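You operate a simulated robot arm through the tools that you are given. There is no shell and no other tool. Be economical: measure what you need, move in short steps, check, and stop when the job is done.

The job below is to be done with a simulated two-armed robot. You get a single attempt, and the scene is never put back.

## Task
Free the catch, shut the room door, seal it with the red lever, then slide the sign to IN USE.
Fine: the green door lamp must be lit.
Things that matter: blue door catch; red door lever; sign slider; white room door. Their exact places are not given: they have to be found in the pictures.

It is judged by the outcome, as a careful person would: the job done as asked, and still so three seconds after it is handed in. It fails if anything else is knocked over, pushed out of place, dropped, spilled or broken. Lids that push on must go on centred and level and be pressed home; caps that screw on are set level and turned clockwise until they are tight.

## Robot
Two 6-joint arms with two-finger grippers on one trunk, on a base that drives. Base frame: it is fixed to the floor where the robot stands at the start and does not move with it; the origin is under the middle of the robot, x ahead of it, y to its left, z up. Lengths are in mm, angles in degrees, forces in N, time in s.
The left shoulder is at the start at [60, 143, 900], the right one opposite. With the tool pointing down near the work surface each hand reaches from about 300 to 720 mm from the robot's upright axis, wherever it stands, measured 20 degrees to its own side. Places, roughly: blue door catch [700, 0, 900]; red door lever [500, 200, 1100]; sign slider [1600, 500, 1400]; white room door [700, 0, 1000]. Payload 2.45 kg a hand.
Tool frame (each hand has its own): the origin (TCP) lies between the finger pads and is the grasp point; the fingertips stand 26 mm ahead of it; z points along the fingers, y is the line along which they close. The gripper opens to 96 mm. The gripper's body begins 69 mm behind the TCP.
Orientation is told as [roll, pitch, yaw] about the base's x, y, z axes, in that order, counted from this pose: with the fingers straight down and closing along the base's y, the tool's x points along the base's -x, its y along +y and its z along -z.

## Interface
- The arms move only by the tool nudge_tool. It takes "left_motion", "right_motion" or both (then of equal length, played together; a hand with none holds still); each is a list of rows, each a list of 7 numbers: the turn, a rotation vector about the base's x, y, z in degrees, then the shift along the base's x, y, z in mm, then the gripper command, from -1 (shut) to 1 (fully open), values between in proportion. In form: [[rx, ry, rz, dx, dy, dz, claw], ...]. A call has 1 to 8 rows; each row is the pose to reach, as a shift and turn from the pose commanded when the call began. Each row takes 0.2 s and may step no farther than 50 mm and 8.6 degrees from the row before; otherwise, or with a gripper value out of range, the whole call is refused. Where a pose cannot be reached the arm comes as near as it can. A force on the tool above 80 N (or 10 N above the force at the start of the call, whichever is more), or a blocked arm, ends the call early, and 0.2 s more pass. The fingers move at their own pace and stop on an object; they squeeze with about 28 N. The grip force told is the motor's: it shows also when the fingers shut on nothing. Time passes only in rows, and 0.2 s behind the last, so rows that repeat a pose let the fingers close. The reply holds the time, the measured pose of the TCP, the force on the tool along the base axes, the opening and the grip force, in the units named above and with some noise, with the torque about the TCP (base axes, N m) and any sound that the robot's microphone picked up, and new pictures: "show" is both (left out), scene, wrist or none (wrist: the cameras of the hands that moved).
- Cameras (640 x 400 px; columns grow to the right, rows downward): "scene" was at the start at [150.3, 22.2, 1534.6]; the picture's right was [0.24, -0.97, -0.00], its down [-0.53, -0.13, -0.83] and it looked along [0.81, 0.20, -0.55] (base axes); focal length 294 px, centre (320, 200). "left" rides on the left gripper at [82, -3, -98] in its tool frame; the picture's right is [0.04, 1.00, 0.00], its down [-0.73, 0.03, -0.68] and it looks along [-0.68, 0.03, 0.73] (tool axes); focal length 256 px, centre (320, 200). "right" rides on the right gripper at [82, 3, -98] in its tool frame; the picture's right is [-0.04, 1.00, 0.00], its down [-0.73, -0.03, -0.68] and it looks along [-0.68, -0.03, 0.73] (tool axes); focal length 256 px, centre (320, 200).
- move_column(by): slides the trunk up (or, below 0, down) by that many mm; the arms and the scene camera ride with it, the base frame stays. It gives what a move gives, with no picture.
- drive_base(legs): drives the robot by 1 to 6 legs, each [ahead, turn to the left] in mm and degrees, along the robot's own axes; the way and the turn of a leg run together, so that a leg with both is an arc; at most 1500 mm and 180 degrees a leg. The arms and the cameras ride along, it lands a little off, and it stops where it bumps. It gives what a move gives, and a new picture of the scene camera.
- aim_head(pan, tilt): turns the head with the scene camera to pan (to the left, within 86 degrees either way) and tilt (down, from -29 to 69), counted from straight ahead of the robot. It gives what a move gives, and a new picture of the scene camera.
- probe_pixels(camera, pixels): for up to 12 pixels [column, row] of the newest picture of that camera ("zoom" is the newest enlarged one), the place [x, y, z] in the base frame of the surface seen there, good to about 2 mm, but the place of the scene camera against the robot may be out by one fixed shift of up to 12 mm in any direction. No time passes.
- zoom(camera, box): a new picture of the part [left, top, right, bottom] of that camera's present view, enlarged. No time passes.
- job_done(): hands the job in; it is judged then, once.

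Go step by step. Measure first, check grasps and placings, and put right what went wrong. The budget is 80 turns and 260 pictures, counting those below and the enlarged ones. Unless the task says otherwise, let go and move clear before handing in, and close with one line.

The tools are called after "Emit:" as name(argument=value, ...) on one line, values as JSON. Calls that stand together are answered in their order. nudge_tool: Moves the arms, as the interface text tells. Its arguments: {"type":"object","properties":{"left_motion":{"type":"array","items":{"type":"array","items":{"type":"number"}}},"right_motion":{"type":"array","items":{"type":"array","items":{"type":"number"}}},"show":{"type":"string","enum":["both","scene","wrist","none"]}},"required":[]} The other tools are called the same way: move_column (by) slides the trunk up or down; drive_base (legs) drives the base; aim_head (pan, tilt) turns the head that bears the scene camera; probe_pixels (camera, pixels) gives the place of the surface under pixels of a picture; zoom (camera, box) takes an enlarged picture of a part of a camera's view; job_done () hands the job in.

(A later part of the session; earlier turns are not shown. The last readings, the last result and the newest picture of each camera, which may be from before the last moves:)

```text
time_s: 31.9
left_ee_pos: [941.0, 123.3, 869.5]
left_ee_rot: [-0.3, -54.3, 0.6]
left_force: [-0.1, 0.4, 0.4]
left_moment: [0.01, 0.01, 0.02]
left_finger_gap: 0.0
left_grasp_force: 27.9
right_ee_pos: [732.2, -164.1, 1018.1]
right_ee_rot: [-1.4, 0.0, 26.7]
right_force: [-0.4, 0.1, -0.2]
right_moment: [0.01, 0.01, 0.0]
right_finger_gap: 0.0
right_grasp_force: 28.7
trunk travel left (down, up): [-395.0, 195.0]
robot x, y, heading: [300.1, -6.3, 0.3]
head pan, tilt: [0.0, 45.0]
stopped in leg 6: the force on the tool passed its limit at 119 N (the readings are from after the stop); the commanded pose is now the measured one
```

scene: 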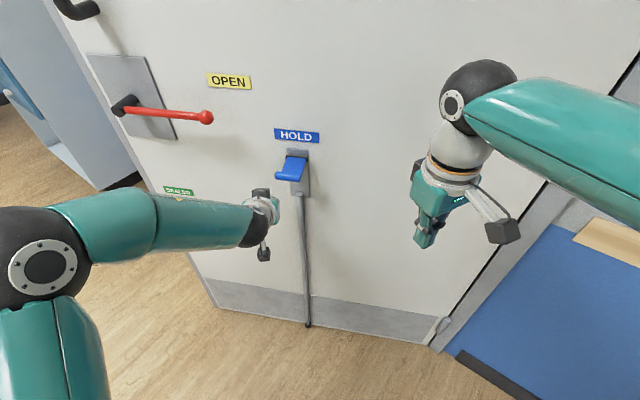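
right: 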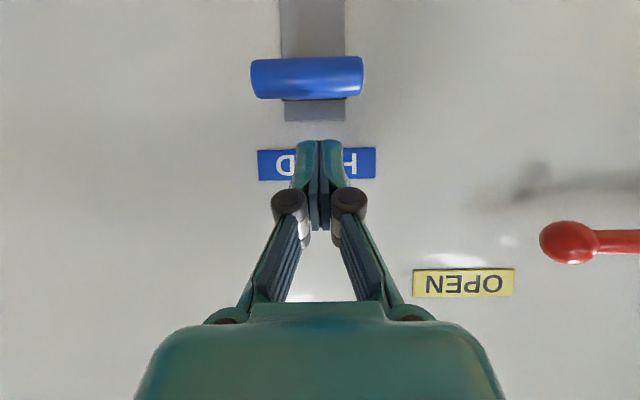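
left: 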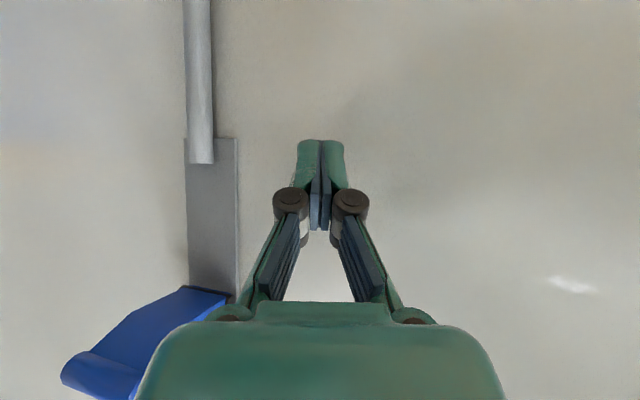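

Good progress (robot at x=300, door roughly along y now). I'll pull the right hand back so it stays clear, then continue.

Emit:
nudge_tool(right_motion=[[0, 0, 0, -40, 0, 0, -1], [0, 0, 0, -80, 0, 0, -1], [0, 0, 0, -110, 0, 0, -1]], show="none")

Emit:
drive_base(legs=[[30, 0], [30, 0], [30, 0], [30, 0], [30, 0], [30, 0]])

```text
time_s: 32.7
left_ee_pos: [940.0, 124.9, 870.8]
left_ee_rot: [-0.3, -54.5, 0.6]
left_force: [-0.3, 0.6, 0.5]
left_moment: [-0.01, 0.01, 0.03]
left_finger_gap: 0.0
left_grasp_force: 27.9
right_ee_pos: [622.5, -167.5, 1014.7]
right_ee_rot: [-1.4, 0.0, 26.7]
right_force: [0.2, 0.4, 0.4]
right_moment: [-0.02, 0.0, -0.03]
right_finger_gap: 0.0
right_grasp_force: 29.0
trunk travel left (down, up): [-395.0, 195.0]
robot x, y, heading: [303.2, -1.5, 0.5]
head pan, tilt: [0.0, 45.0]
```

```text
time_s: 34.9
left_ee_pos: [1049.5, 124.5, 871.1]
left_ee_rot: [-0.5, -54.3, 0.8]
left_force: [0.1, 0.5, 0.4]
left_moment: [0.0, 0.03, 0.05]
left_finger_gap: 0.0
left_grasp_force: 28.2
right_ee_pos: [734.0, -165.9, 1017.0]
right_ee_rot: [-1.5, 0.1, 26.8]
right_force: [-0.2, 0.3, 0.0]
right_moment: [0.02, -0.02, 0.0]
right_finger_gap: 0.2
right_grasp_force: 28.2
trunk travel left (down, up): [-395.0, 195.0]
robot x, y, heading: [413.3, 0.4, 0.4]
head pan, tilt: [0.0, 45.0]
stopped in leg 4: the force on the tool passed its limit at 133 N (the readings are from after the stop); the commanded pose is now the measured one
```

scene: 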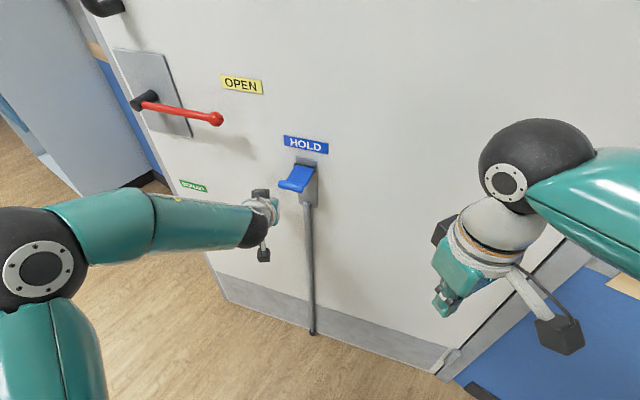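

Continuing with the pushes; the flap clears the fist.

Emit:
drive_base(legs=[[25, 0], [25, 0], [25, 0], [25, 0], [25, 0], [25, 0]])

```text
time_s: 37.7
left_ee_pos: [1201.2, 124.6, 869.3]
left_ee_rot: [-0.5, -54.2, 0.6]
left_force: [-0.3, -0.2, -1.1]
left_moment: [0.0, -0.01, 0.01]
left_finger_gap: 0.2
left_grasp_force: 28.0
right_ee_pos: [886.7, -164.7, 1015.7]
right_ee_rot: [-1.4, 0.2, 26.7]
right_force: [0.4, 0.3, 0.4]
right_moment: [0.0, 0.07, 0.01]
right_finger_gap: 0.1
right_grasp_force: 28.6
trunk travel left (down, up): [-395.0, 195.0]
robot x, y, heading: [559.3, 2.4, 0.3]
head pan, tilt: [0.0, 45.0]
```

scene: 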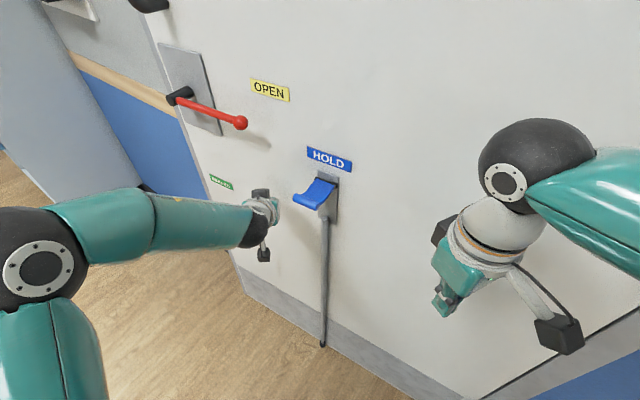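

The door looks almost closed. Check by looking toward the latch edge.

Emit:
aim_head(pan=30, tilt=20)

```text
time_s: 38.7
left_ee_pos: [1199.4, 124.9, 872.4]
left_ee_rot: [-0.5, -54.2, 0.7]
left_force: [-0.1, -0.3, 0.1]
left_moment: [0.03, -0.01, 0.02]
left_finger_gap: 0.1
left_grasp_force: 27.8
right_ee_pos: [885.6, -165.6, 1017.0]
right_ee_rot: [-1.6, 0.1, 26.7]
right_force: [-0.8, -0.1, -0.1]
right_moment: [-0.04, 0.01, -0.01]
right_finger_gap: 0.0
right_grasp_force: 28.9
trunk travel left (down, up): [-395.0, 195.0]
robot x, y, heading: [565.0, 3.1, 0.3]
head pan, tilt: [30.0, 20.0]
```

scene: 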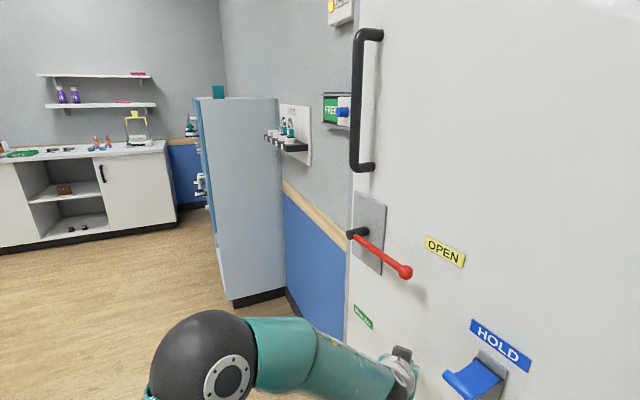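

The sign (335,108), lamp box (340,10) and door edge are visible. I'll probe the door and wall planes.

Emit:
probe_pixels(camera="scene", pixels=[[445, 252], [500, 345], [420, 150], [336, 250], [310, 200], [330, 150], [330, 110], [345, 112], [340, 10], [350, 235], [406, 272], [240, 260]])

Emit:
zoom(camera="scene", box=[270, 0, 430, 200])

```text
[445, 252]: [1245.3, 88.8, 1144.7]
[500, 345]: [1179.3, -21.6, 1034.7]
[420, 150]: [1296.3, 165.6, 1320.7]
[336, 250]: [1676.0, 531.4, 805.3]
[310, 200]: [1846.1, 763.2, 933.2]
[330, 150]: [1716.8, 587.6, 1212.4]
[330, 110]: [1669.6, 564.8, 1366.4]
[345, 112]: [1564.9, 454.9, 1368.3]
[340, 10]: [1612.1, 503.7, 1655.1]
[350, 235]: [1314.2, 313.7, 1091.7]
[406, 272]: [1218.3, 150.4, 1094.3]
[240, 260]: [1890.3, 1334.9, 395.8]
```

```text
2.00 times, centred on (350, 100) of scene
```

zoom: 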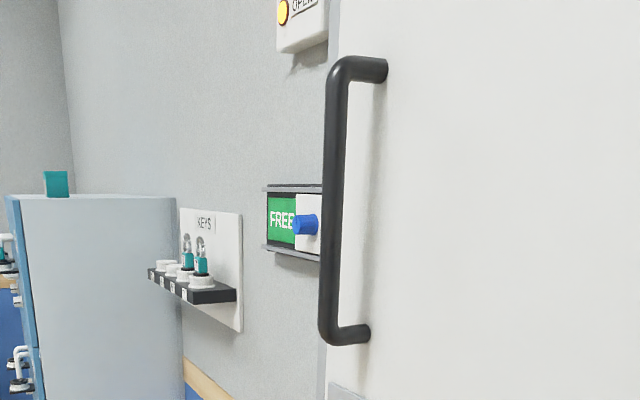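

About 5° remain. A few more short legs until it stops against the frame.

Emit:
drive_base(legs=[[20, 0], [20, 0], [20, 0], [20, 0], [20, 0]])

Emit:
probe_pixels(camera="scene", pixels=[[445, 252], [500, 345], [420, 150], [400, 330]])

```text
time_s: 41.1
left_ee_pos: [1283.0, 127.6, 872.6]
left_ee_rot: [-0.7, -53.7, 1.2]
left_force: [-34.7, 9.4, 13.0]
left_moment: [-0.05, -0.23, -0.06]
left_finger_gap: 0.0
left_grasp_force: 28.0
right_ee_pos: [976.0, -164.3, 1018.5]
right_ee_rot: [-1.5, -0.2, 26.7]
right_force: [-0.2, 0.5, 0.3]
right_moment: [0.0, 0.0, -0.02]
right_finger_gap: 0.0
right_grasp_force: 28.9
trunk travel left (down, up): [-395.0, 195.0]
robot x, y, heading: [656.8, 1.1, 0.0]
head pan, tilt: [30.0, 20.0]
stopped in leg 5: the force on the tool passed its limit at 94 N (the readings are from after the stop); the commanded pose is now the measured one
```

scene: 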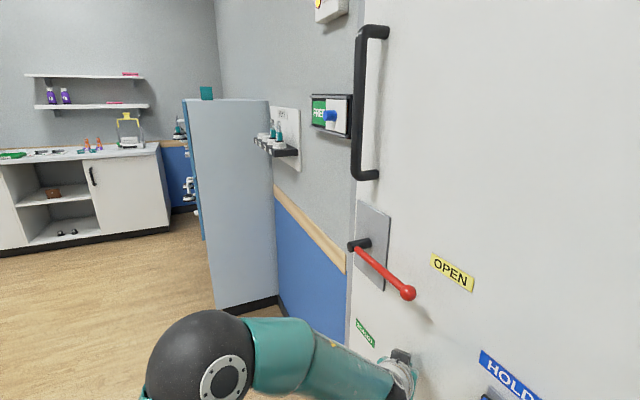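

```text
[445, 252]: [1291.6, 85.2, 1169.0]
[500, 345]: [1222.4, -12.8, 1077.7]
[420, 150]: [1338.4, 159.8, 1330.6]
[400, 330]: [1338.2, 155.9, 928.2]
```

Door contact holds 35 N – it seems against the frame. Zoom at the edge to check.

Emit:
zoom(camera="scene", box=[300, 150, 460, 400])

Emit:
aim_head(pan=30, tilt=-15)

```text
1.60 times, centred on (380, 275) of scene
```

zoom: 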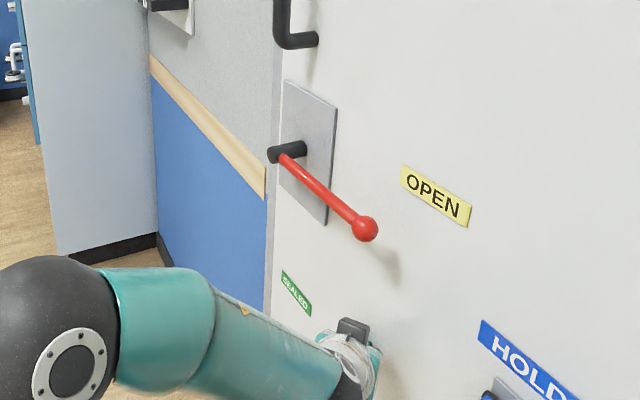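

```text
time_s: 42.1
left_ee_pos: [1282.1, 128.8, 871.3]
left_ee_rot: [-0.8, -53.7, 1.2]
left_force: [-41.0, 16.8, 10.8]
left_moment: [-0.05, -0.11, 0.07]
left_finger_gap: 0.0
left_grasp_force: 27.7
right_ee_pos: [975.2, -165.0, 1018.9]
right_ee_rot: [-1.6, -0.1, 26.9]
right_force: [0.6, 1.1, -0.6]
right_moment: [0.0, 0.01, 0.02]
right_finger_gap: 0.0
right_grasp_force: 28.6
trunk travel left (down, up): [-395.0, 195.0]
robot x, y, heading: [659.8, 1.0, 0.0]
head pan, tilt: [30.0, -15.0]
```

scene: 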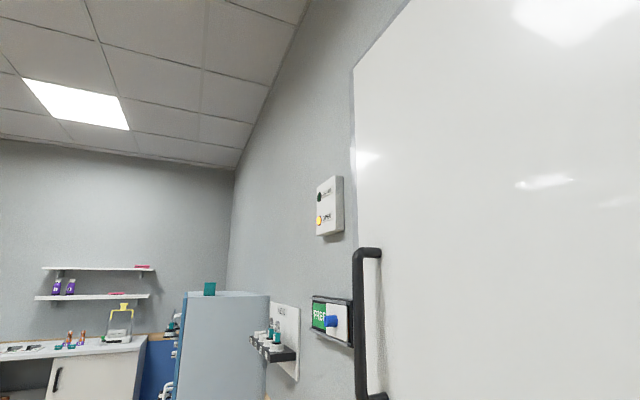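

The lamp box shows amber "OPEN"; the door face is flush with its hinge side, so it is shut. I'll withdraw the left hand and see whether the door stays.

Emit:
nudge_tool(left_motion=[[0, 0, 0, -20, 0, 0, -1], [0, 0, 0, -60, 0, 0, -1], [0, 0, 0, -100, 0, 0, -1], [0, 0, 0, -140, 0, 0, -1], [0, 0, 0, -170, 0, 0, -1]], show="none")

Emit:
aim_head(pan=25, tilt=20)

Emit:
probe_pixels(camera="scene", pixels=[[470, 150], [420, 130], [430, 330], [600, 200], [600, 100]])

```text
time_s: 43.3
left_ee_pos: [1117.6, 124.1, 868.4]
left_ee_rot: [-0.6, -53.5, 0.9]
left_force: [-0.6, -0.3, 0.9]
left_moment: [0.03, -0.02, -0.02]
left_finger_gap: 0.0
left_grasp_force: 28.1
right_ee_pos: [978.6, -165.3, 1017.8]
right_ee_rot: [-1.6, 0.2, 26.7]
right_force: [-0.6, 0.4, 0.4]
right_moment: [0.01, 0.0, 0.03]
right_finger_gap: 0.0
right_grasp_force: 28.7
trunk travel left (down, up): [-395.0, 195.0]
robot x, y, heading: [659.1, 1.3, 0.4]
head pan, tilt: [30.0, -15.0]
```

```text
time_s: 44.3
left_ee_pos: [1120.5, 122.8, 869.0]
left_ee_rot: [-0.7, -53.3, 0.9]
left_force: [-0.3, -0.2, 1.0]
left_moment: [0.0, -0.01, -0.03]
left_finger_gap: 0.0
left_grasp_force: 28.0
right_ee_pos: [980.6, -163.9, 1018.0]
right_ee_rot: [-1.5, 0.1, 26.8]
right_force: [-0.7, -0.2, 0.2]
right_moment: [0.02, -0.02, 0.03]
right_finger_gap: 0.1
right_grasp_force: 28.7
trunk travel left (down, up): [-395.0, 195.0]
robot x, y, heading: [659.1, 0.4, 0.2]
head pan, tilt: [25.0, 20.0]
```

scene: 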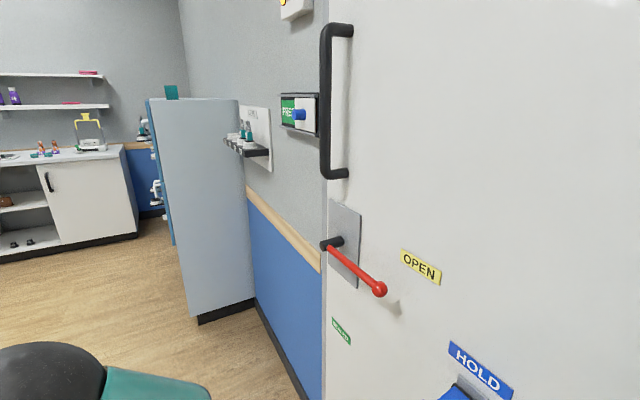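

```text
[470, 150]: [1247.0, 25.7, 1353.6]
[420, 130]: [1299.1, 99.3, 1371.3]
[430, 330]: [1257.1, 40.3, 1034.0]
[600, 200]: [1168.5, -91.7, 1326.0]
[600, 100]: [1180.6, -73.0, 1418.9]
```

Still looks shut after release; zoom on the latch-side edge to check for a gap.

Emit:
zoom(camera="scene", box=[290, 150, 450, 400])

Emit:
probe_pixels(camera="scene", pixels=[[328, 243], [340, 240], [379, 289], [420, 268], [341, 332], [336, 280], [312, 280], [322, 300], [328, 350], [298, 113], [288, 105], [322, 30]])

```text
1.60 times, centred on (370, 275) of scene
```

zoom: 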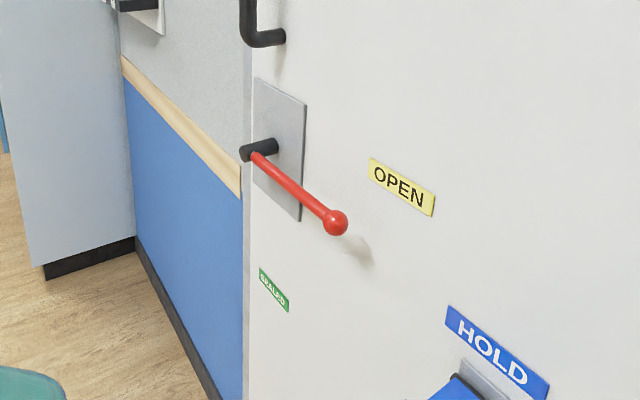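

```text
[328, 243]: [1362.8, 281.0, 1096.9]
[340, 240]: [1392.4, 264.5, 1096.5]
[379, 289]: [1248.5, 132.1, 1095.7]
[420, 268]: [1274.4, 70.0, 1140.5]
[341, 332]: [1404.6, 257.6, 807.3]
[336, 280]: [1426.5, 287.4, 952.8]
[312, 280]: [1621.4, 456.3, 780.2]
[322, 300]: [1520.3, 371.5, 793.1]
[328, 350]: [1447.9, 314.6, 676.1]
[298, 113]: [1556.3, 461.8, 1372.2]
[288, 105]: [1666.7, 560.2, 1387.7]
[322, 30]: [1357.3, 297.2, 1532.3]
```

The free edge still stands about 30 mm proud (door ~2° ajar), probably the seal which must be compressed. I'll drive around to face the door squarely near the lever: back off, turn left, go on, turn right.

Emit:
drive_base(legs=[[-100, 0], [0, 63], [514, 0], [0, -99]])

Emit:
aim_head(pan=20, tilt=30)

```text
time_s: 48.7
left_ee_pos: [663.6, 471.1, 870.6]
left_ee_rot: [-0.5, -52.6, 63.5]
left_force: [0.1, 0.6, 0.1]
left_moment: [0.0, 0.03, 0.05]
left_finger_gap: 0.0
left_grasp_force: 28.1
right_ee_pos: [852.9, 208.1, 1017.9]
right_ee_rot: [-1.6, 0.2, 89.1]
right_force: [0.2, 0.3, 0.1]
right_moment: [0.01, 0.01, 0.01]
right_finger_gap: 0.1
right_grasp_force: 28.4
trunk travel left (down, up): [-395.0, 195.0]
robot x, y, heading: [587.6, -17.7, 61.8]
head pan, tilt: [25.0, 20.0]
stopped in leg 2: the robot was blocked; the commanded pose is now the measured one
```

scene: 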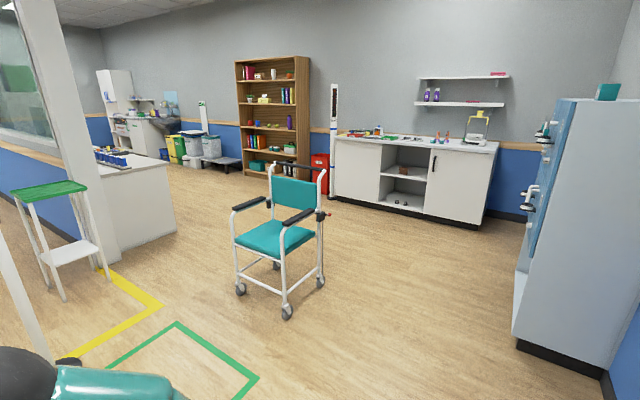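

```text
time_s: 49.4
left_ee_pos: [664.3, 470.0, 872.1]
left_ee_rot: [-0.3, -52.5, 63.4]
left_force: [-1.3, 0.2, -0.4]
left_moment: [0.02, 0.02, -0.01]
left_finger_gap: 0.0
left_grasp_force: 28.1
right_ee_pos: [852.6, 208.1, 1017.7]
right_ee_rot: [-1.5, 0.2, 89.2]
right_force: [-0.1, 0.0, 0.1]
right_moment: [0.04, -0.01, -0.01]
right_finger_gap: 0.1
right_grasp_force: 28.5
trunk travel left (down, up): [-395.0, 195.0]
robot x, y, heading: [591.5, -15.6, 62.0]
head pan, tilt: [20.0, 30.0]
```

scene: 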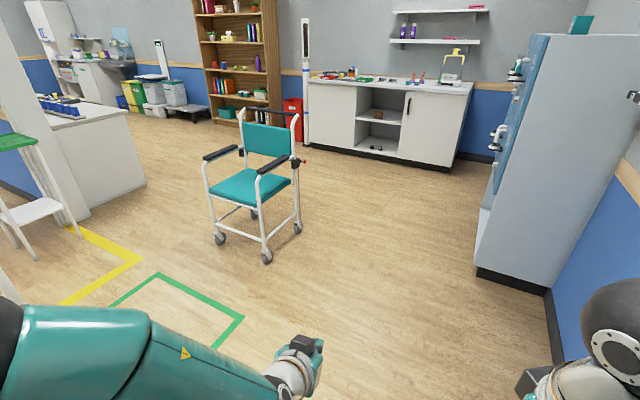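

The turn was blocked at 62°. I'll look to the right to see what touches.

Emit:
aim_head(pan=-75, tilt=40)

Emit:
aim_head(pan=85, tilt=45)

```text
time_s: 51.1
left_ee_pos: [664.4, 470.7, 872.3]
left_ee_rot: [-0.4, -52.6, 63.4]
left_force: [-0.4, 0.4, 0.4]
left_moment: [-0.02, -0.03, -0.04]
left_finger_gap: 0.0
left_grasp_force: 28.0
right_ee_pos: [852.3, 209.1, 1018.0]
right_ee_rot: [-1.6, 0.0, 89.1]
right_force: [-1.0, -0.3, -0.2]
right_moment: [-0.03, 0.01, 0.0]
right_finger_gap: 0.1
right_grasp_force: 28.0
trunk travel left (down, up): [-395.0, 195.0]
robot x, y, heading: [585.3, -13.9, 62.1]
head pan, tilt: [-75.0, 40.0]
```

scene: 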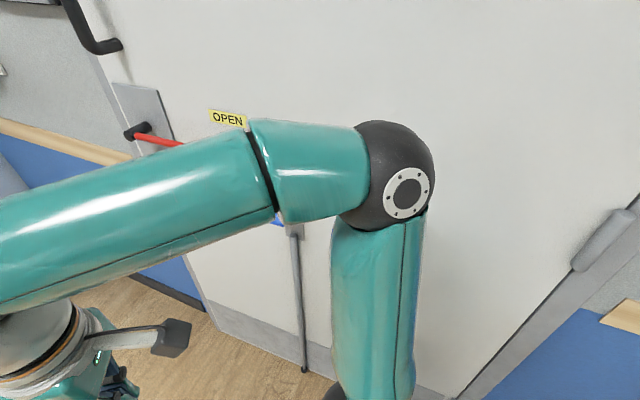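

```text
time_s: 53.5
left_ee_pos: [663.9, 471.1, 872.6]
left_ee_rot: [-0.4, -52.6, 63.3]
left_force: [-0.7, 0.1, 0.2]
left_moment: [0.0, 0.03, -0.04]
left_finger_gap: 0.0
left_grasp_force: 28.3
right_ee_pos: [851.9, 209.2, 1018.6]
right_ee_rot: [-1.5, 0.1, 89.3]
right_force: [-0.2, -0.2, -0.6]
right_moment: [-0.01, 0.0, -0.02]
right_finger_gap: 0.2
right_grasp_force: 28.4
trunk travel left (down, up): [-395.0, 195.0]
robot x, y, heading: [588.3, -18.7, 61.9]
head pan, tilt: [85.0, 45.0]
```

scene: 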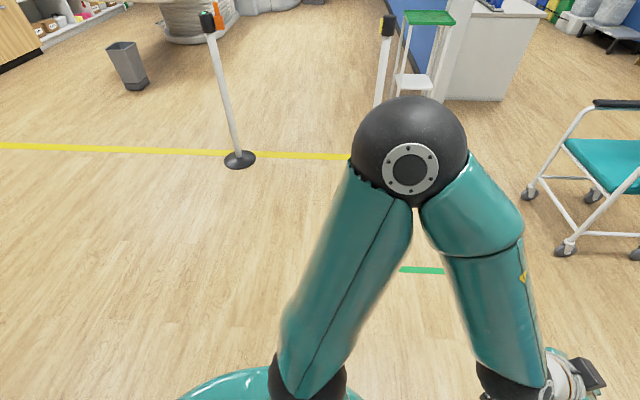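

The right elbow is against the door side. I'll turn back, reverse further from the wall, and make the trip with more clearance.

Emit:
drive_base(legs=[[0, -62], [-250, 0], [0, 58], [653, 0], [0, -94]])

Emit:
aim_head(pan=5, tilt=25)

```text
time_s: 57.6
left_ee_pos: [1024.7, 140.6, 872.8]
left_ee_rot: [-0.2, -52.6, 1.2]
left_force: [0.1, 0.5, 0.0]
left_moment: [0.0, 0.0, -0.01]
left_finger_gap: 0.0
left_grasp_force: 27.9
right_ee_pos: [880.1, -149.9, 1019.4]
right_ee_rot: [-1.5, 0.2, 27.1]
right_force: [-0.1, 0.2, 1.0]
right_moment: [-0.02, -0.03, 0.01]
right_finger_gap: 0.1
right_grasp_force: 28.2
trunk travel left (down, up): [-395.0, 195.0]
robot x, y, heading: [558.1, 14.1, 2.0]
head pan, tilt: [85.0, 45.0]
stopped in leg 2: the robot was blocked; the commanded pose is now the measured one
```

scene: 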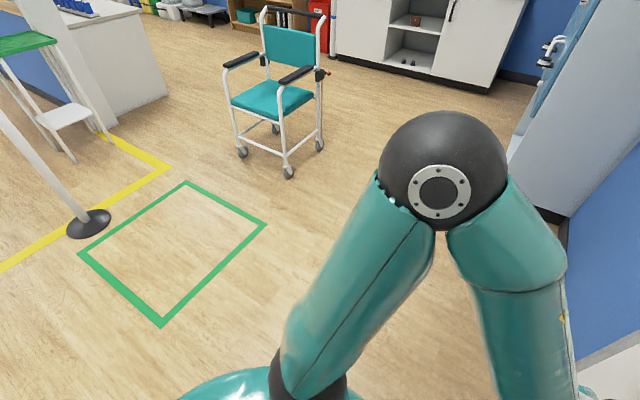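

```text
time_s: 59.1
left_ee_pos: [1026.2, 142.7, 872.2]
left_ee_rot: [-0.3, -52.7, 1.3]
left_force: [-0.5, 0.1, 0.2]
left_moment: [0.03, -0.01, 0.01]
left_finger_gap: 0.3
left_grasp_force: 28.3
right_ee_pos: [881.6, -146.3, 1018.8]
right_ee_rot: [-1.5, 0.1, 27.1]
right_force: [0.6, 0.6, 0.0]
right_moment: [0.02, -0.01, 0.04]
right_finger_gap: 0.0
right_grasp_force: 28.0
trunk travel left (down, up): [-395.0, 195.0]
robot x, y, heading: [558.8, 14.1, 1.7]
head pan, tilt: [5.0, 25.0]
```

scene: 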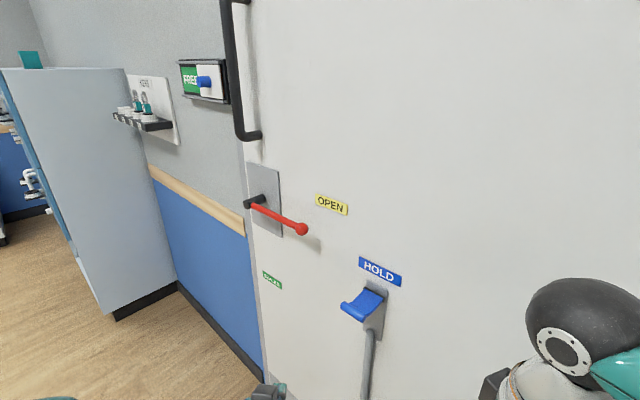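

Backing was blocked too, so something on the right or behind touches. I'll look to the right.

Emit:
aim_head(pan=-86, tilt=30)

Emit:
aim_head(pan=-86, tilt=65)

```text
time_s: 60.8
left_ee_pos: [1026.3, 142.0, 872.0]
left_ee_rot: [-0.3, -52.6, 1.3]
left_force: [-0.4, -0.6, -0.1]
left_moment: [-0.04, 0.0, -0.01]
left_finger_gap: 0.0
left_grasp_force: 27.7
right_ee_pos: [881.6, -147.9, 1018.1]
right_ee_rot: [-1.5, 0.2, 27.0]
right_force: [-0.3, 0.3, 0.8]
right_moment: [0.01, -0.01, -0.01]
right_finger_gap: 0.0
right_grasp_force: 27.8
trunk travel left (down, up): [-395.0, 195.0]
robot x, y, heading: [556.0, 11.3, 1.8]
head pan, tilt: [-85.9, 30.0]
```

scene: 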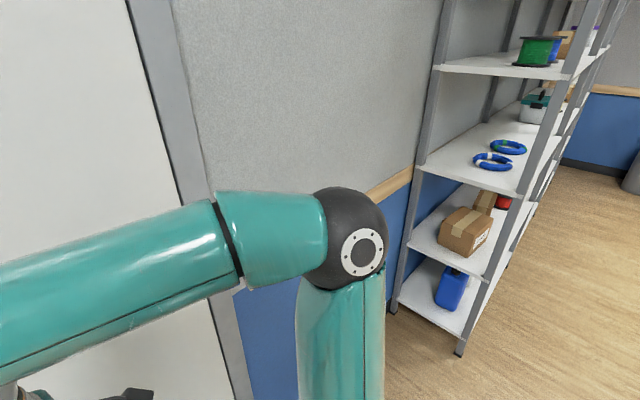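

```text
time_s: 61.8
left_ee_pos: [1025.9, 142.0, 872.7]
left_ee_rot: [-0.4, -52.7, 1.3]
left_force: [-0.8, 0.0, 0.5]
left_moment: [-0.01, -0.03, 0.0]
left_finger_gap: 0.2
left_grasp_force: 27.9
right_ee_pos: [881.6, -147.9, 1019.2]
right_ee_rot: [-1.4, 0.1, 27.1]
right_force: [-0.4, -0.2, 0.5]
right_moment: [-0.01, 0.01, -0.04]
right_finger_gap: 0.2
right_grasp_force: 28.6
trunk travel left (down, up): [-395.0, 195.0]
robot x, y, heading: [553.2, 7.9, 2.1]
head pan, tilt: [-85.9, 65.0]
```

scene: 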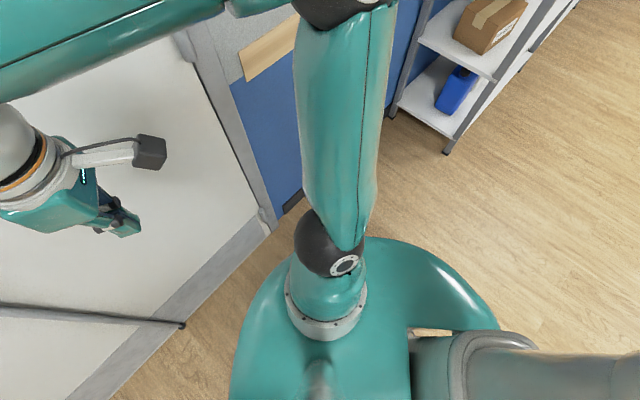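

I need distances: probe the elbow, shelf posts, and floor things on the right.

Emit:
aim_head(pan=-86, tilt=30)

Emit:
probe_pixels(camera="scene", pixels=[[350, 210], [385, 240], [330, 200], [300, 150], [410, 200], [395, 300], [460, 345], [525, 180], [420, 165], [465, 300]])

```text
time_s: 62.8
left_ee_pos: [1025.4, 142.2, 872.5]
left_ee_rot: [-0.3, -52.6, 1.3]
left_force: [0.4, 0.0, -0.4]
left_moment: [0.0, -0.01, -0.01]
left_finger_gap: 0.3
left_grasp_force: 28.3
right_ee_pos: [880.9, -148.0, 1018.3]
right_ee_rot: [-1.5, 0.1, 27.1]
right_force: [-0.7, -1.1, 0.8]
right_moment: [-0.01, 0.0, 0.0]
right_finger_gap: 0.3
right_grasp_force: 28.5
trunk travel left (down, up): [-395.0, 195.0]
robot x, y, heading: [555.6, 12.8, 1.8]
head pan, tilt: [-85.9, 30.0]
```

scene: 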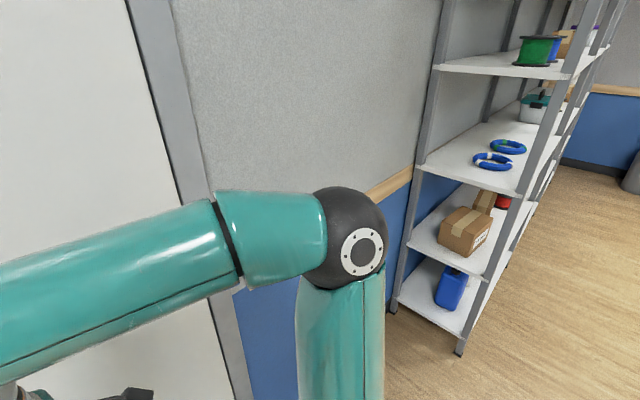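

```text
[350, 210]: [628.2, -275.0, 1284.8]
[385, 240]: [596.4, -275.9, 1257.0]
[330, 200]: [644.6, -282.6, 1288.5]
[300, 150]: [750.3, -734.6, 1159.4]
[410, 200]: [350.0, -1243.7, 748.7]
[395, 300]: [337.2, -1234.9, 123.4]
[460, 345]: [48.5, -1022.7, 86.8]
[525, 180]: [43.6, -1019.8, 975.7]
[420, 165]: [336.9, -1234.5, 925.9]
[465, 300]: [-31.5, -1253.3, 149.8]
```

Right side is clear. Look left/behind closely.

Emit:
aim_head(pan=86, tilt=60)

Emit:
aim_head(pan=86, tilt=15)

```text
time_s: 65.4
left_ee_pos: [1024.9, 142.1, 870.2]
left_ee_rot: [-0.4, -52.5, 1.3]
left_force: [0.1, -0.3, -0.5]
left_moment: [-0.01, 0.01, 0.04]
left_finger_gap: 0.0
left_grasp_force: 28.1
right_ee_pos: [880.3, -146.8, 1018.0]
right_ee_rot: [-1.6, 0.1, 27.1]
right_force: [0.2, -0.1, 0.0]
right_moment: [0.0, 0.04, 0.0]
right_finger_gap: 0.0
right_grasp_force: 28.2
trunk travel left (down, up): [-395.0, 195.0]
robot x, y, heading: [557.5, 13.3, 2.0]
head pan, tilt: [85.9, 60.0]
```

scene: 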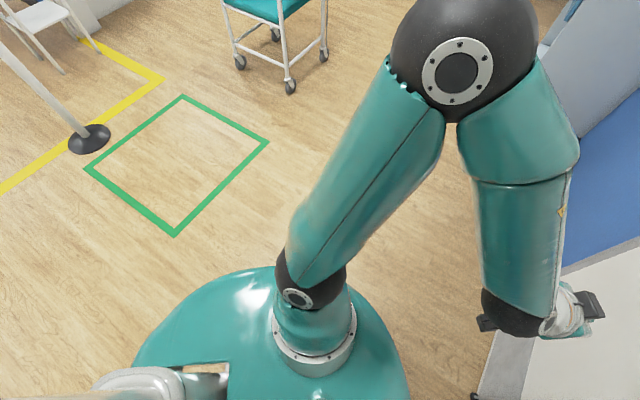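

```text
time_s: 66.5
left_ee_pos: [1025.7, 142.7, 872.0]
left_ee_rot: [-0.2, -52.6, 1.2]
left_force: [-0.4, 0.2, 1.1]
left_moment: [0.0, -0.03, 0.01]
left_finger_gap: 0.0
left_grasp_force: 28.4
right_ee_pos: [879.4, -147.9, 1019.1]
right_ee_rot: [-1.5, 0.1, 27.1]
right_force: [-0.7, -0.4, -0.2]
right_moment: [0.02, -0.02, -0.02]
right_finger_gap: 0.0
right_grasp_force: 28.2
trunk travel left (down, up): [-395.0, 195.0]
robot x, y, heading: [556.3, 12.7, 1.7]
head pan, tilt: [85.9, 15.0]
```

scene: 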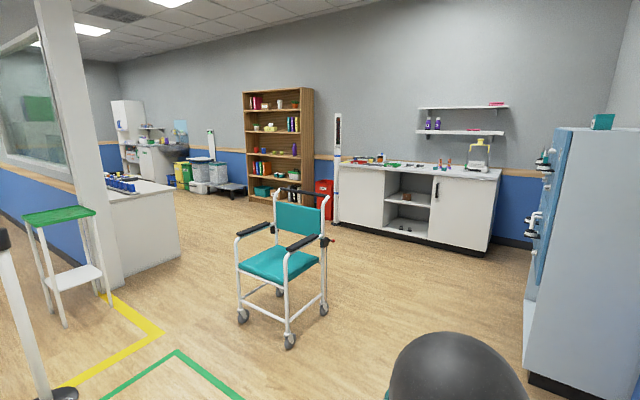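

Nothing is near. I'll try a small reverse leg to see how it behaves.

Emit:
drive_base(legs=[[-60, 0], [-60, 0]])

```text
time_s: 68.0
left_ee_pos: [904.4, 137.4, 872.7]
left_ee_rot: [-0.3, -52.7, 1.1]
left_force: [-0.4, 0.3, 0.6]
left_moment: [0.06, -0.02, -0.02]
left_finger_gap: 0.1
left_grasp_force: 27.5
right_ee_pos: [760.3, -151.3, 1020.4]
right_ee_rot: [-1.5, 0.1, 27.0]
right_force: [-1.6, 0.1, 0.2]
right_moment: [0.01, -0.03, -0.01]
right_finger_gap: 0.3
right_grasp_force: 28.5
trunk travel left (down, up): [-395.0, 195.0]
robot x, y, heading: [438.6, 6.3, 1.9]
head pan, tilt: [85.9, 15.0]
```

scene: 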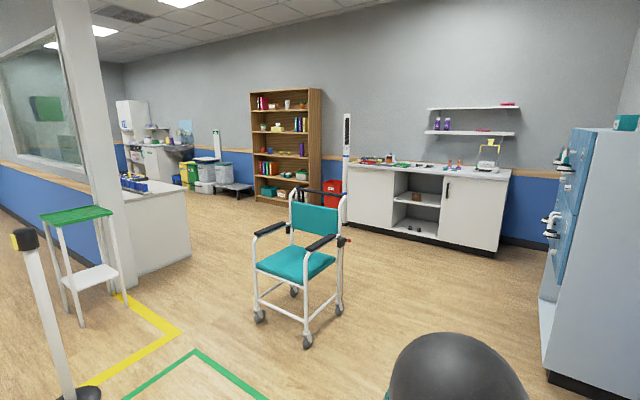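

It moves fine, so large turns seem to trip the stop. I'll use smaller turn legs toward (682,537).

Emit:
drive_base(legs=[[0, 21], [0, 21], [0, 21], [200, 0], [200, 0], [184, 0]])

```text
time_s: 75.7
left_ee_pos: [803.9, 1013.8, 871.5]
left_ee_rot: [-0.4, -52.6, 63.2]
left_force: [0.6, 0.9, -0.3]
left_moment: [0.01, -0.01, 0.02]
left_finger_gap: 0.0
left_grasp_force: 28.1
right_ee_pos: [992.6, 751.1, 1017.2]
right_ee_rot: [-1.5, 0.1, 89.0]
right_force: [0.6, 0.0, 0.1]
right_moment: [-0.07, 0.02, -0.01]
right_finger_gap: 0.0
right_grasp_force: 28.8
trunk travel left (down, up): [-395.0, 195.0]
robot x, y, heading: [700.3, 540.4, 64.2]
head pan, tilt: [85.9, 15.0]
```

scene: 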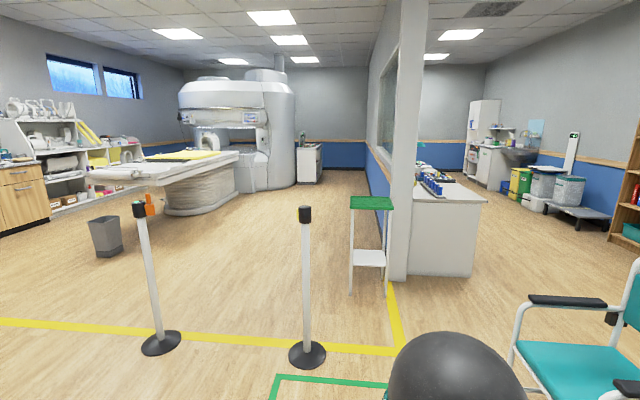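

Arrived. Now turn right to face the door, in small legs.

Emit:
drive_base(legs=[[0, -20], [0, -20], [0, -20], [0, -20], [0, -20]])

Emit:
aim_head(pan=10, tilt=25)

```text
time_s: 81.6
left_ee_pos: [1180.8, 457.7, 873.8]
left_ee_rot: [-0.3, -52.7, -23.9]
left_force: [0.5, 0.2, -0.1]
left_moment: [0.01, 0.05, 0.0]
left_finger_gap: 0.1
left_grasp_force: 28.6
right_ee_pos: [926.5, 254.8, 1020.0]
right_ee_rot: [-1.5, 0.2, 1.9]
right_force: [0.5, -0.7, 0.6]
right_moment: [-0.03, 0.0, -0.04]
right_finger_gap: 0.2
right_grasp_force: 28.6
trunk travel left (down, up): [-395.0, 195.0]
robot x, y, heading: [716.9, 582.4, -23.1]
head pan, tilt: [85.9, 15.0]
stopped in leg 5: the robot was blocked; the commanded pose is now the measured one
```

scene: 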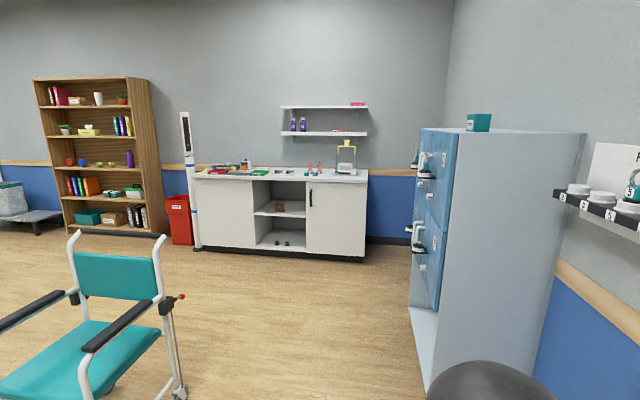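

```text
time_s: 83.0
left_ee_pos: [1181.0, 458.0, 874.9]
left_ee_rot: [-0.3, -52.8, -24.0]
left_force: [0.6, 0.2, -0.2]
left_moment: [0.01, -0.03, 0.02]
left_finger_gap: 0.4
left_grasp_force: 28.3
right_ee_pos: [927.1, 257.8, 1019.6]
right_ee_rot: [-1.5, 0.2, 1.9]
right_force: [-0.4, -0.1, -0.1]
right_moment: [0.01, 0.01, 0.0]
right_finger_gap: 0.1
right_grasp_force: 28.5
trunk travel left (down, up): [-395.0, 195.0]
robot x, y, heading: [715.9, 574.9, -22.8]
head pan, tilt: [10.0, 25.0]
```

scene: 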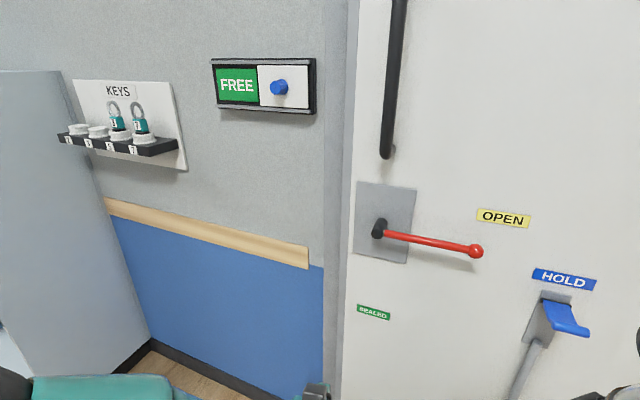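

Facing nearly right; finish the turn by 13°.

Emit:
drive_base(legs=[[0, -6.5], [0, -6.5]])

Emit:
aim_head(pan=10, tilt=30)

```text
time_s: 84.6
left_ee_pos: [1142.0, 356.0, 873.5]
left_ee_rot: [-0.2, -52.7, -37.0]
left_force: [-0.6, 0.1, 1.0]
left_moment: [0.01, -0.02, 0.0]
left_finger_gap: 0.3
left_grasp_force: 28.3
right_ee_pos: [849.2, 217.8, 1020.0]
right_ee_rot: [-1.5, 0.3, -11.1]
right_force: [-1.0, -0.9, 0.3]
right_moment: [0.02, 0.01, 0.0]
right_finger_gap: 0.0
right_grasp_force: 28.3
trunk travel left (down, up): [-395.0, 195.0]
robot x, y, heading: [720.3, 585.0, -35.8]
head pan, tilt: [10.0, 25.0]
```

scene: 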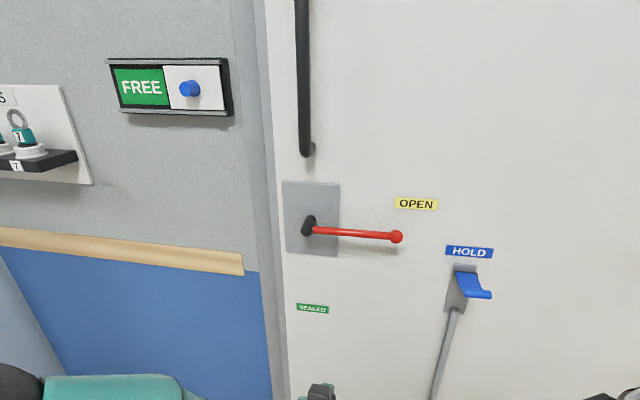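

```text
time_s: 85.3
left_ee_pos: [1142.4, 356.9, 873.4]
left_ee_rot: [-0.4, -52.6, -36.9]
left_force: [-0.1, 0.6, -1.0]
left_moment: [-0.01, -0.02, -0.02]
left_finger_gap: 0.0
left_grasp_force: 27.6
right_ee_pos: [848.8, 218.4, 1020.7]
right_ee_rot: [-1.5, 0.2, -11.0]
right_force: [0.2, -0.2, 0.3]
right_moment: [-0.02, 0.0, -0.04]
right_finger_gap: 0.0
right_grasp_force: 28.1
trunk travel left (down, up): [-395.0, 195.0]
robot x, y, heading: [718.9, 587.9, -35.7]
head pan, tilt: [10.0, 30.0]
```

scene: 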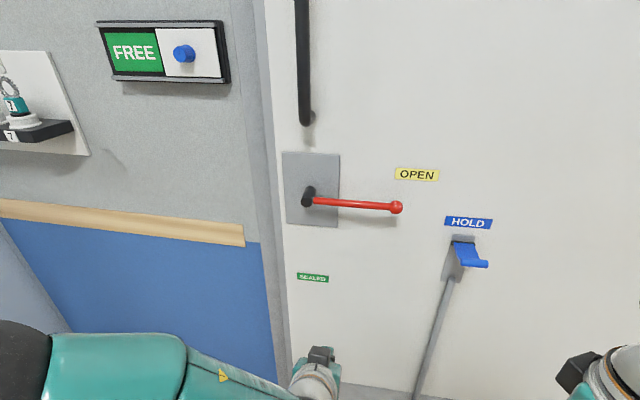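

Emit:
probe_pixels(camera="scene", pixels=[[308, 192], [330, 201], [360, 205], [397, 208], [330, 170], [417, 174], [500, 150], [600, 150], [275, 200], [235, 190], [184, 54], [205, 35]])

Emit:
zoom(camera="scene", box=[70, 0, 330, 260])

```text
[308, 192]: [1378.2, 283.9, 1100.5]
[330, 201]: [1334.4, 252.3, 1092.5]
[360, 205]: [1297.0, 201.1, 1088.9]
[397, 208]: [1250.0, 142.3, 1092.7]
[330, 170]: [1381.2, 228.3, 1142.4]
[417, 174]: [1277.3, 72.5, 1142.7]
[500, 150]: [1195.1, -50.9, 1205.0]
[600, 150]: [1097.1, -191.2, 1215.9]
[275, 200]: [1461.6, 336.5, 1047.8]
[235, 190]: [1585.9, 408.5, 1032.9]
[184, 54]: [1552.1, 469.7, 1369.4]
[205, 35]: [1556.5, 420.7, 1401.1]
```

```text
1.54 times, centred on (200, 130) of scene
```

zoom: 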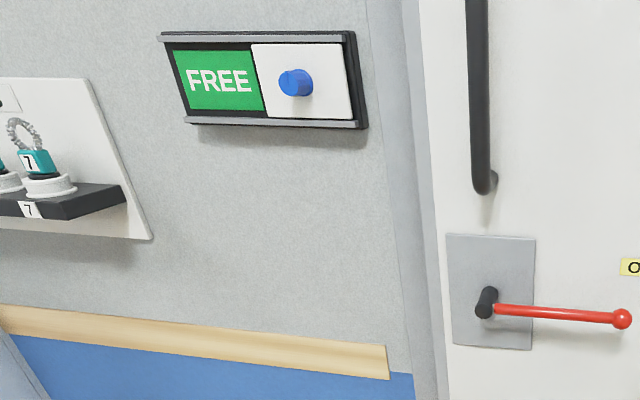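

The door still measures ~1.8° from the wall line. I'll drive 120 mm closer and push near the latch edge, below the lever, reading the force.

Emit:
drive_base(legs=[[60, 0], [60, 0]])

Emit:
nudge_tool(left_motion=[[0, 0, 0, 32, -24, 0, -1], [0, 0, 0, 56, -41, 0, -1], [0, 0, 0, 72, -53, 0, -1], [0, 0, 0, 85, -62, 0, -1], [0, 0, 0, 97, -71, 0, -1], [0, 0, 0, 110, -80, 0, -1], [0, 0, 0, 122, -89, 0, -1], [0, 0, 0, 134, -98, 0, -1]], show="both")

```text
time_s: 86.8
left_ee_pos: [1240.6, 285.9, 873.1]
left_ee_rot: [-0.3, -52.6, -36.8]
left_force: [1.1, -0.2, 0.3]
left_moment: [-0.01, 0.0, -0.04]
left_finger_gap: 0.0
left_grasp_force: 28.0
right_ee_pos: [948.4, 146.5, 1021.3]
right_ee_rot: [-1.5, 0.3, -11.1]
right_force: [0.9, -0.2, 0.7]
right_moment: [0.02, 0.09, 0.01]
right_finger_gap: 0.0
right_grasp_force: 28.3
trunk travel left (down, up): [-395.0, 195.0]
robot x, y, heading: [820.9, 513.5, -35.5]
head pan, tilt: [10.0, 30.0]
```

scene: 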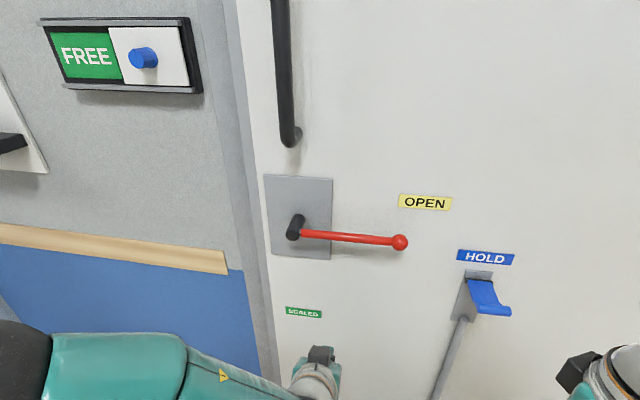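

```text
time_s: 88.4
left_ee_pos: [1341.9, 211.3, 875.5]
left_ee_rot: [-0.5, -51.9, -36.7]
left_force: [-37.4, 39.5, 25.1]
left_moment: [-0.08, -0.4, 0.44]
left_finger_gap: 5.7
left_grasp_force: 28.6
right_ee_pos: [941.2, 153.2, 1024.6]
right_ee_rot: [-1.8, -0.2, -11.1]
right_force: [0.3, 0.2, 0.1]
right_moment: [0.0, -0.03, -0.01]
right_finger_gap: 0.2
right_grasp_force: 28.3
trunk travel left (down, up): [-395.0, 195.0]
robot x, y, heading: [818.0, 512.5, -35.7]
head pan, tilt: [10.0, 30.0]
stopped in row 7 (left hand): the force on the tool passed its limit at 96 N (the readings are from after the stop); the commanded pose is now the measured one
```

scene: 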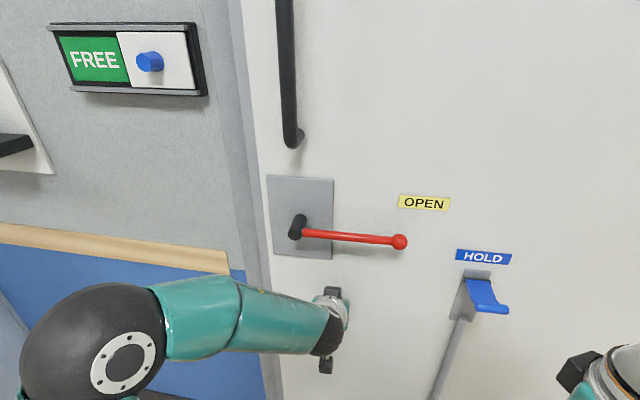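
left: 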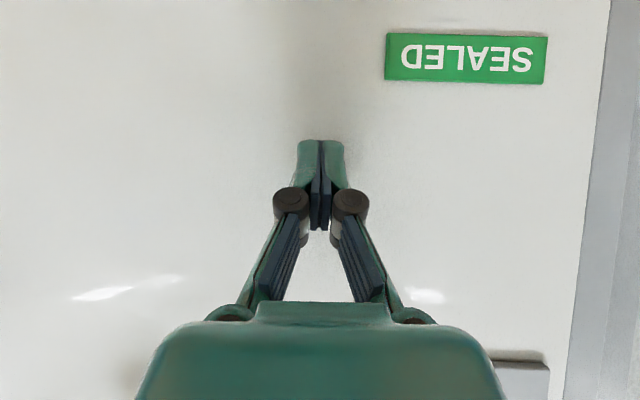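

The door resists 96 N. Check the door angle now with pressure on.

Emit:
probe_pixels(camera="scene", pixels=[[360, 205], [424, 204], [560, 150], [620, 300], [380, 300], [256, 200], [240, 200], [220, 200], [300, 220], [330, 100]])

Emit:
zoom(camera="scene", box=[180, 0, 340, 200])

Emit:
probe_pixels(camera="left", pixels=[[100, 100], [400, 100], [560, 120], [583, 120], [600, 120], [625, 120], [100, 250], [590, 300]])

```text
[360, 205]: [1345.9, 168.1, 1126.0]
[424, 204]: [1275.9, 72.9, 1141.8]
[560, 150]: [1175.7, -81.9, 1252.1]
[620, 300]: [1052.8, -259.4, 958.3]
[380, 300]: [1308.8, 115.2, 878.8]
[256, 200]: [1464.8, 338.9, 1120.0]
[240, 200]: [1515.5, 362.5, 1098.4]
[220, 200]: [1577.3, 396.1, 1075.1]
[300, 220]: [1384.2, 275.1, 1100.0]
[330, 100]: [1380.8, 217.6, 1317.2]
```

```text
2.00 times, centred on (260, 100) of scene
```

zoom: 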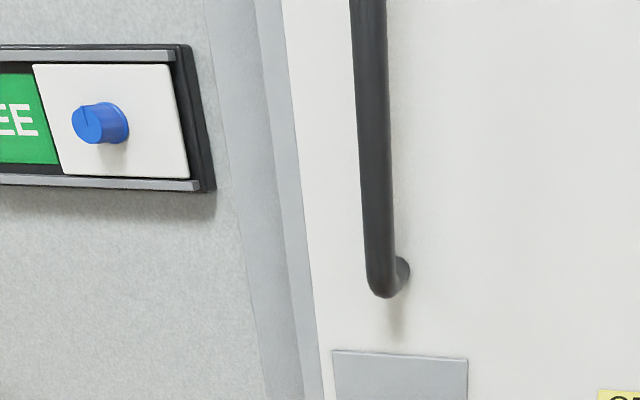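

```text
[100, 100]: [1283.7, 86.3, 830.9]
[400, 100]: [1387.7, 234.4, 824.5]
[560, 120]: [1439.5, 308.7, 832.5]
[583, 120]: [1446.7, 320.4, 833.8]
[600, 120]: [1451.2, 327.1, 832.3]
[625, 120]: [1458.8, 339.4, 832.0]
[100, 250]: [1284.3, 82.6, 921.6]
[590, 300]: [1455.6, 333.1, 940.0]
```

Pressed hard, the door stands at a firm seal (flush at the hinge, ~30 mm proud at the edge); the lever should draw it in. I'll back off, raise the trunk, and bring the fist above the lever.

Emit:
nudge_tool(left_motion=[[0, 0, 0, -20, 15, 0, -1], [0, 0, 0, -55, 40, 0, -1], [0, 0, 0, -89, 65, 0, -1]], show="none")

Emit:
move_column(by=160)

Emit:
nudge_tool(left_motion=[[0, 0, 0, -10, -15, 40, -1], [0, 0, 0, -20, -30, 80, -1], [0, 0, 0, -40, -55, 110, -1]], show="both")

```text
time_s: 89.2
left_ee_pos: [1260.0, 272.2, 868.6]
left_ee_rot: [-0.4, -51.6, -36.9]
left_force: [0.0, 0.3, 1.2]
left_moment: [0.0, 0.0, -0.01]
left_finger_gap: 0.0
left_grasp_force: 28.4
right_ee_pos: [945.8, 148.6, 1021.9]
right_ee_rot: [-1.5, 0.1, -11.1]
right_force: [-1.0, 0.9, 0.0]
right_moment: [0.0, -0.02, -0.01]
right_finger_gap: 0.0
right_grasp_force: 28.1
trunk travel left (down, up): [-395.0, 195.0]
robot x, y, heading: [820.2, 512.3, -35.6]
head pan, tilt: [10.0, 30.0]
```

```text
time_s: 91.0
left_ee_pos: [1261.1, 270.8, 1027.2]
left_ee_rot: [-0.4, -51.5, -36.9]
left_force: [-0.2, -0.6, -1.1]
left_moment: [0.03, 0.01, 0.02]
left_finger_gap: 0.0
left_grasp_force: 28.5
right_ee_pos: [947.2, 147.1, 1181.6]
right_ee_rot: [-1.6, 0.2, -11.1]
right_force: [-0.1, -0.2, 0.3]
right_moment: [0.02, 0.0, -0.02]
right_finger_gap: 0.0
right_grasp_force: 28.8
trunk travel left (down, up): [-555.0, 35.0]
robot x, y, heading: [820.4, 510.2, -35.9]
head pan, tilt: [10.0, 30.0]
```

```text
time_s: 91.8
left_ee_pos: [1220.0, 215.7, 1138.0]
left_ee_rot: [-0.3, -51.5, -37.1]
left_force: [1.1, -0.3, -0.6]
left_moment: [0.01, -0.04, 0.01]
left_finger_gap: 0.0
left_grasp_force: 28.3
right_ee_pos: [945.1, 147.1, 1182.4]
right_ee_rot: [-1.5, 0.1, -11.1]
right_force: [-0.3, -0.4, -0.5]
right_moment: [0.0, -0.02, 0.01]
right_finger_gap: 0.0
right_grasp_force: 28.3
trunk travel left (down, up): [-555.0, 35.0]
robot x, y, heading: [820.3, 513.3, -35.7]
head pan, tilt: [10.0, 30.0]
```

scene: 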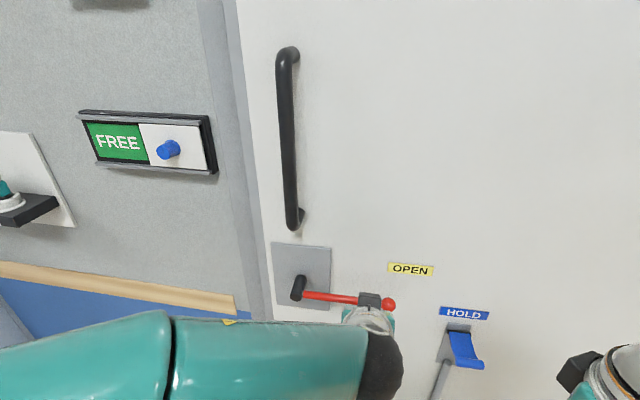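
left: 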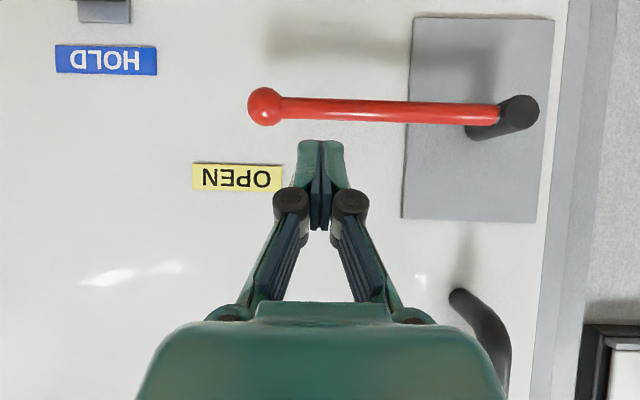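

The fist is in front of and above the lever. Measure it from the wrist camera.

Emit:
probe_pixels(camera="left", pixels=[[265, 106], [320, 109], [400, 113], [480, 114], [518, 108], [320, 121], [320, 99], [480, 135], [120, 150]])

```text
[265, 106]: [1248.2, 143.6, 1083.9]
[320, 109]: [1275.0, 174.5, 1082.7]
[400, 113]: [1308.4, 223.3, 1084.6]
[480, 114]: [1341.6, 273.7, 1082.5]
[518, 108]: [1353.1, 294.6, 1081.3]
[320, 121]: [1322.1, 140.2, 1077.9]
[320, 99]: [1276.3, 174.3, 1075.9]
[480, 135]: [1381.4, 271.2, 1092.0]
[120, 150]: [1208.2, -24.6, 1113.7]
```

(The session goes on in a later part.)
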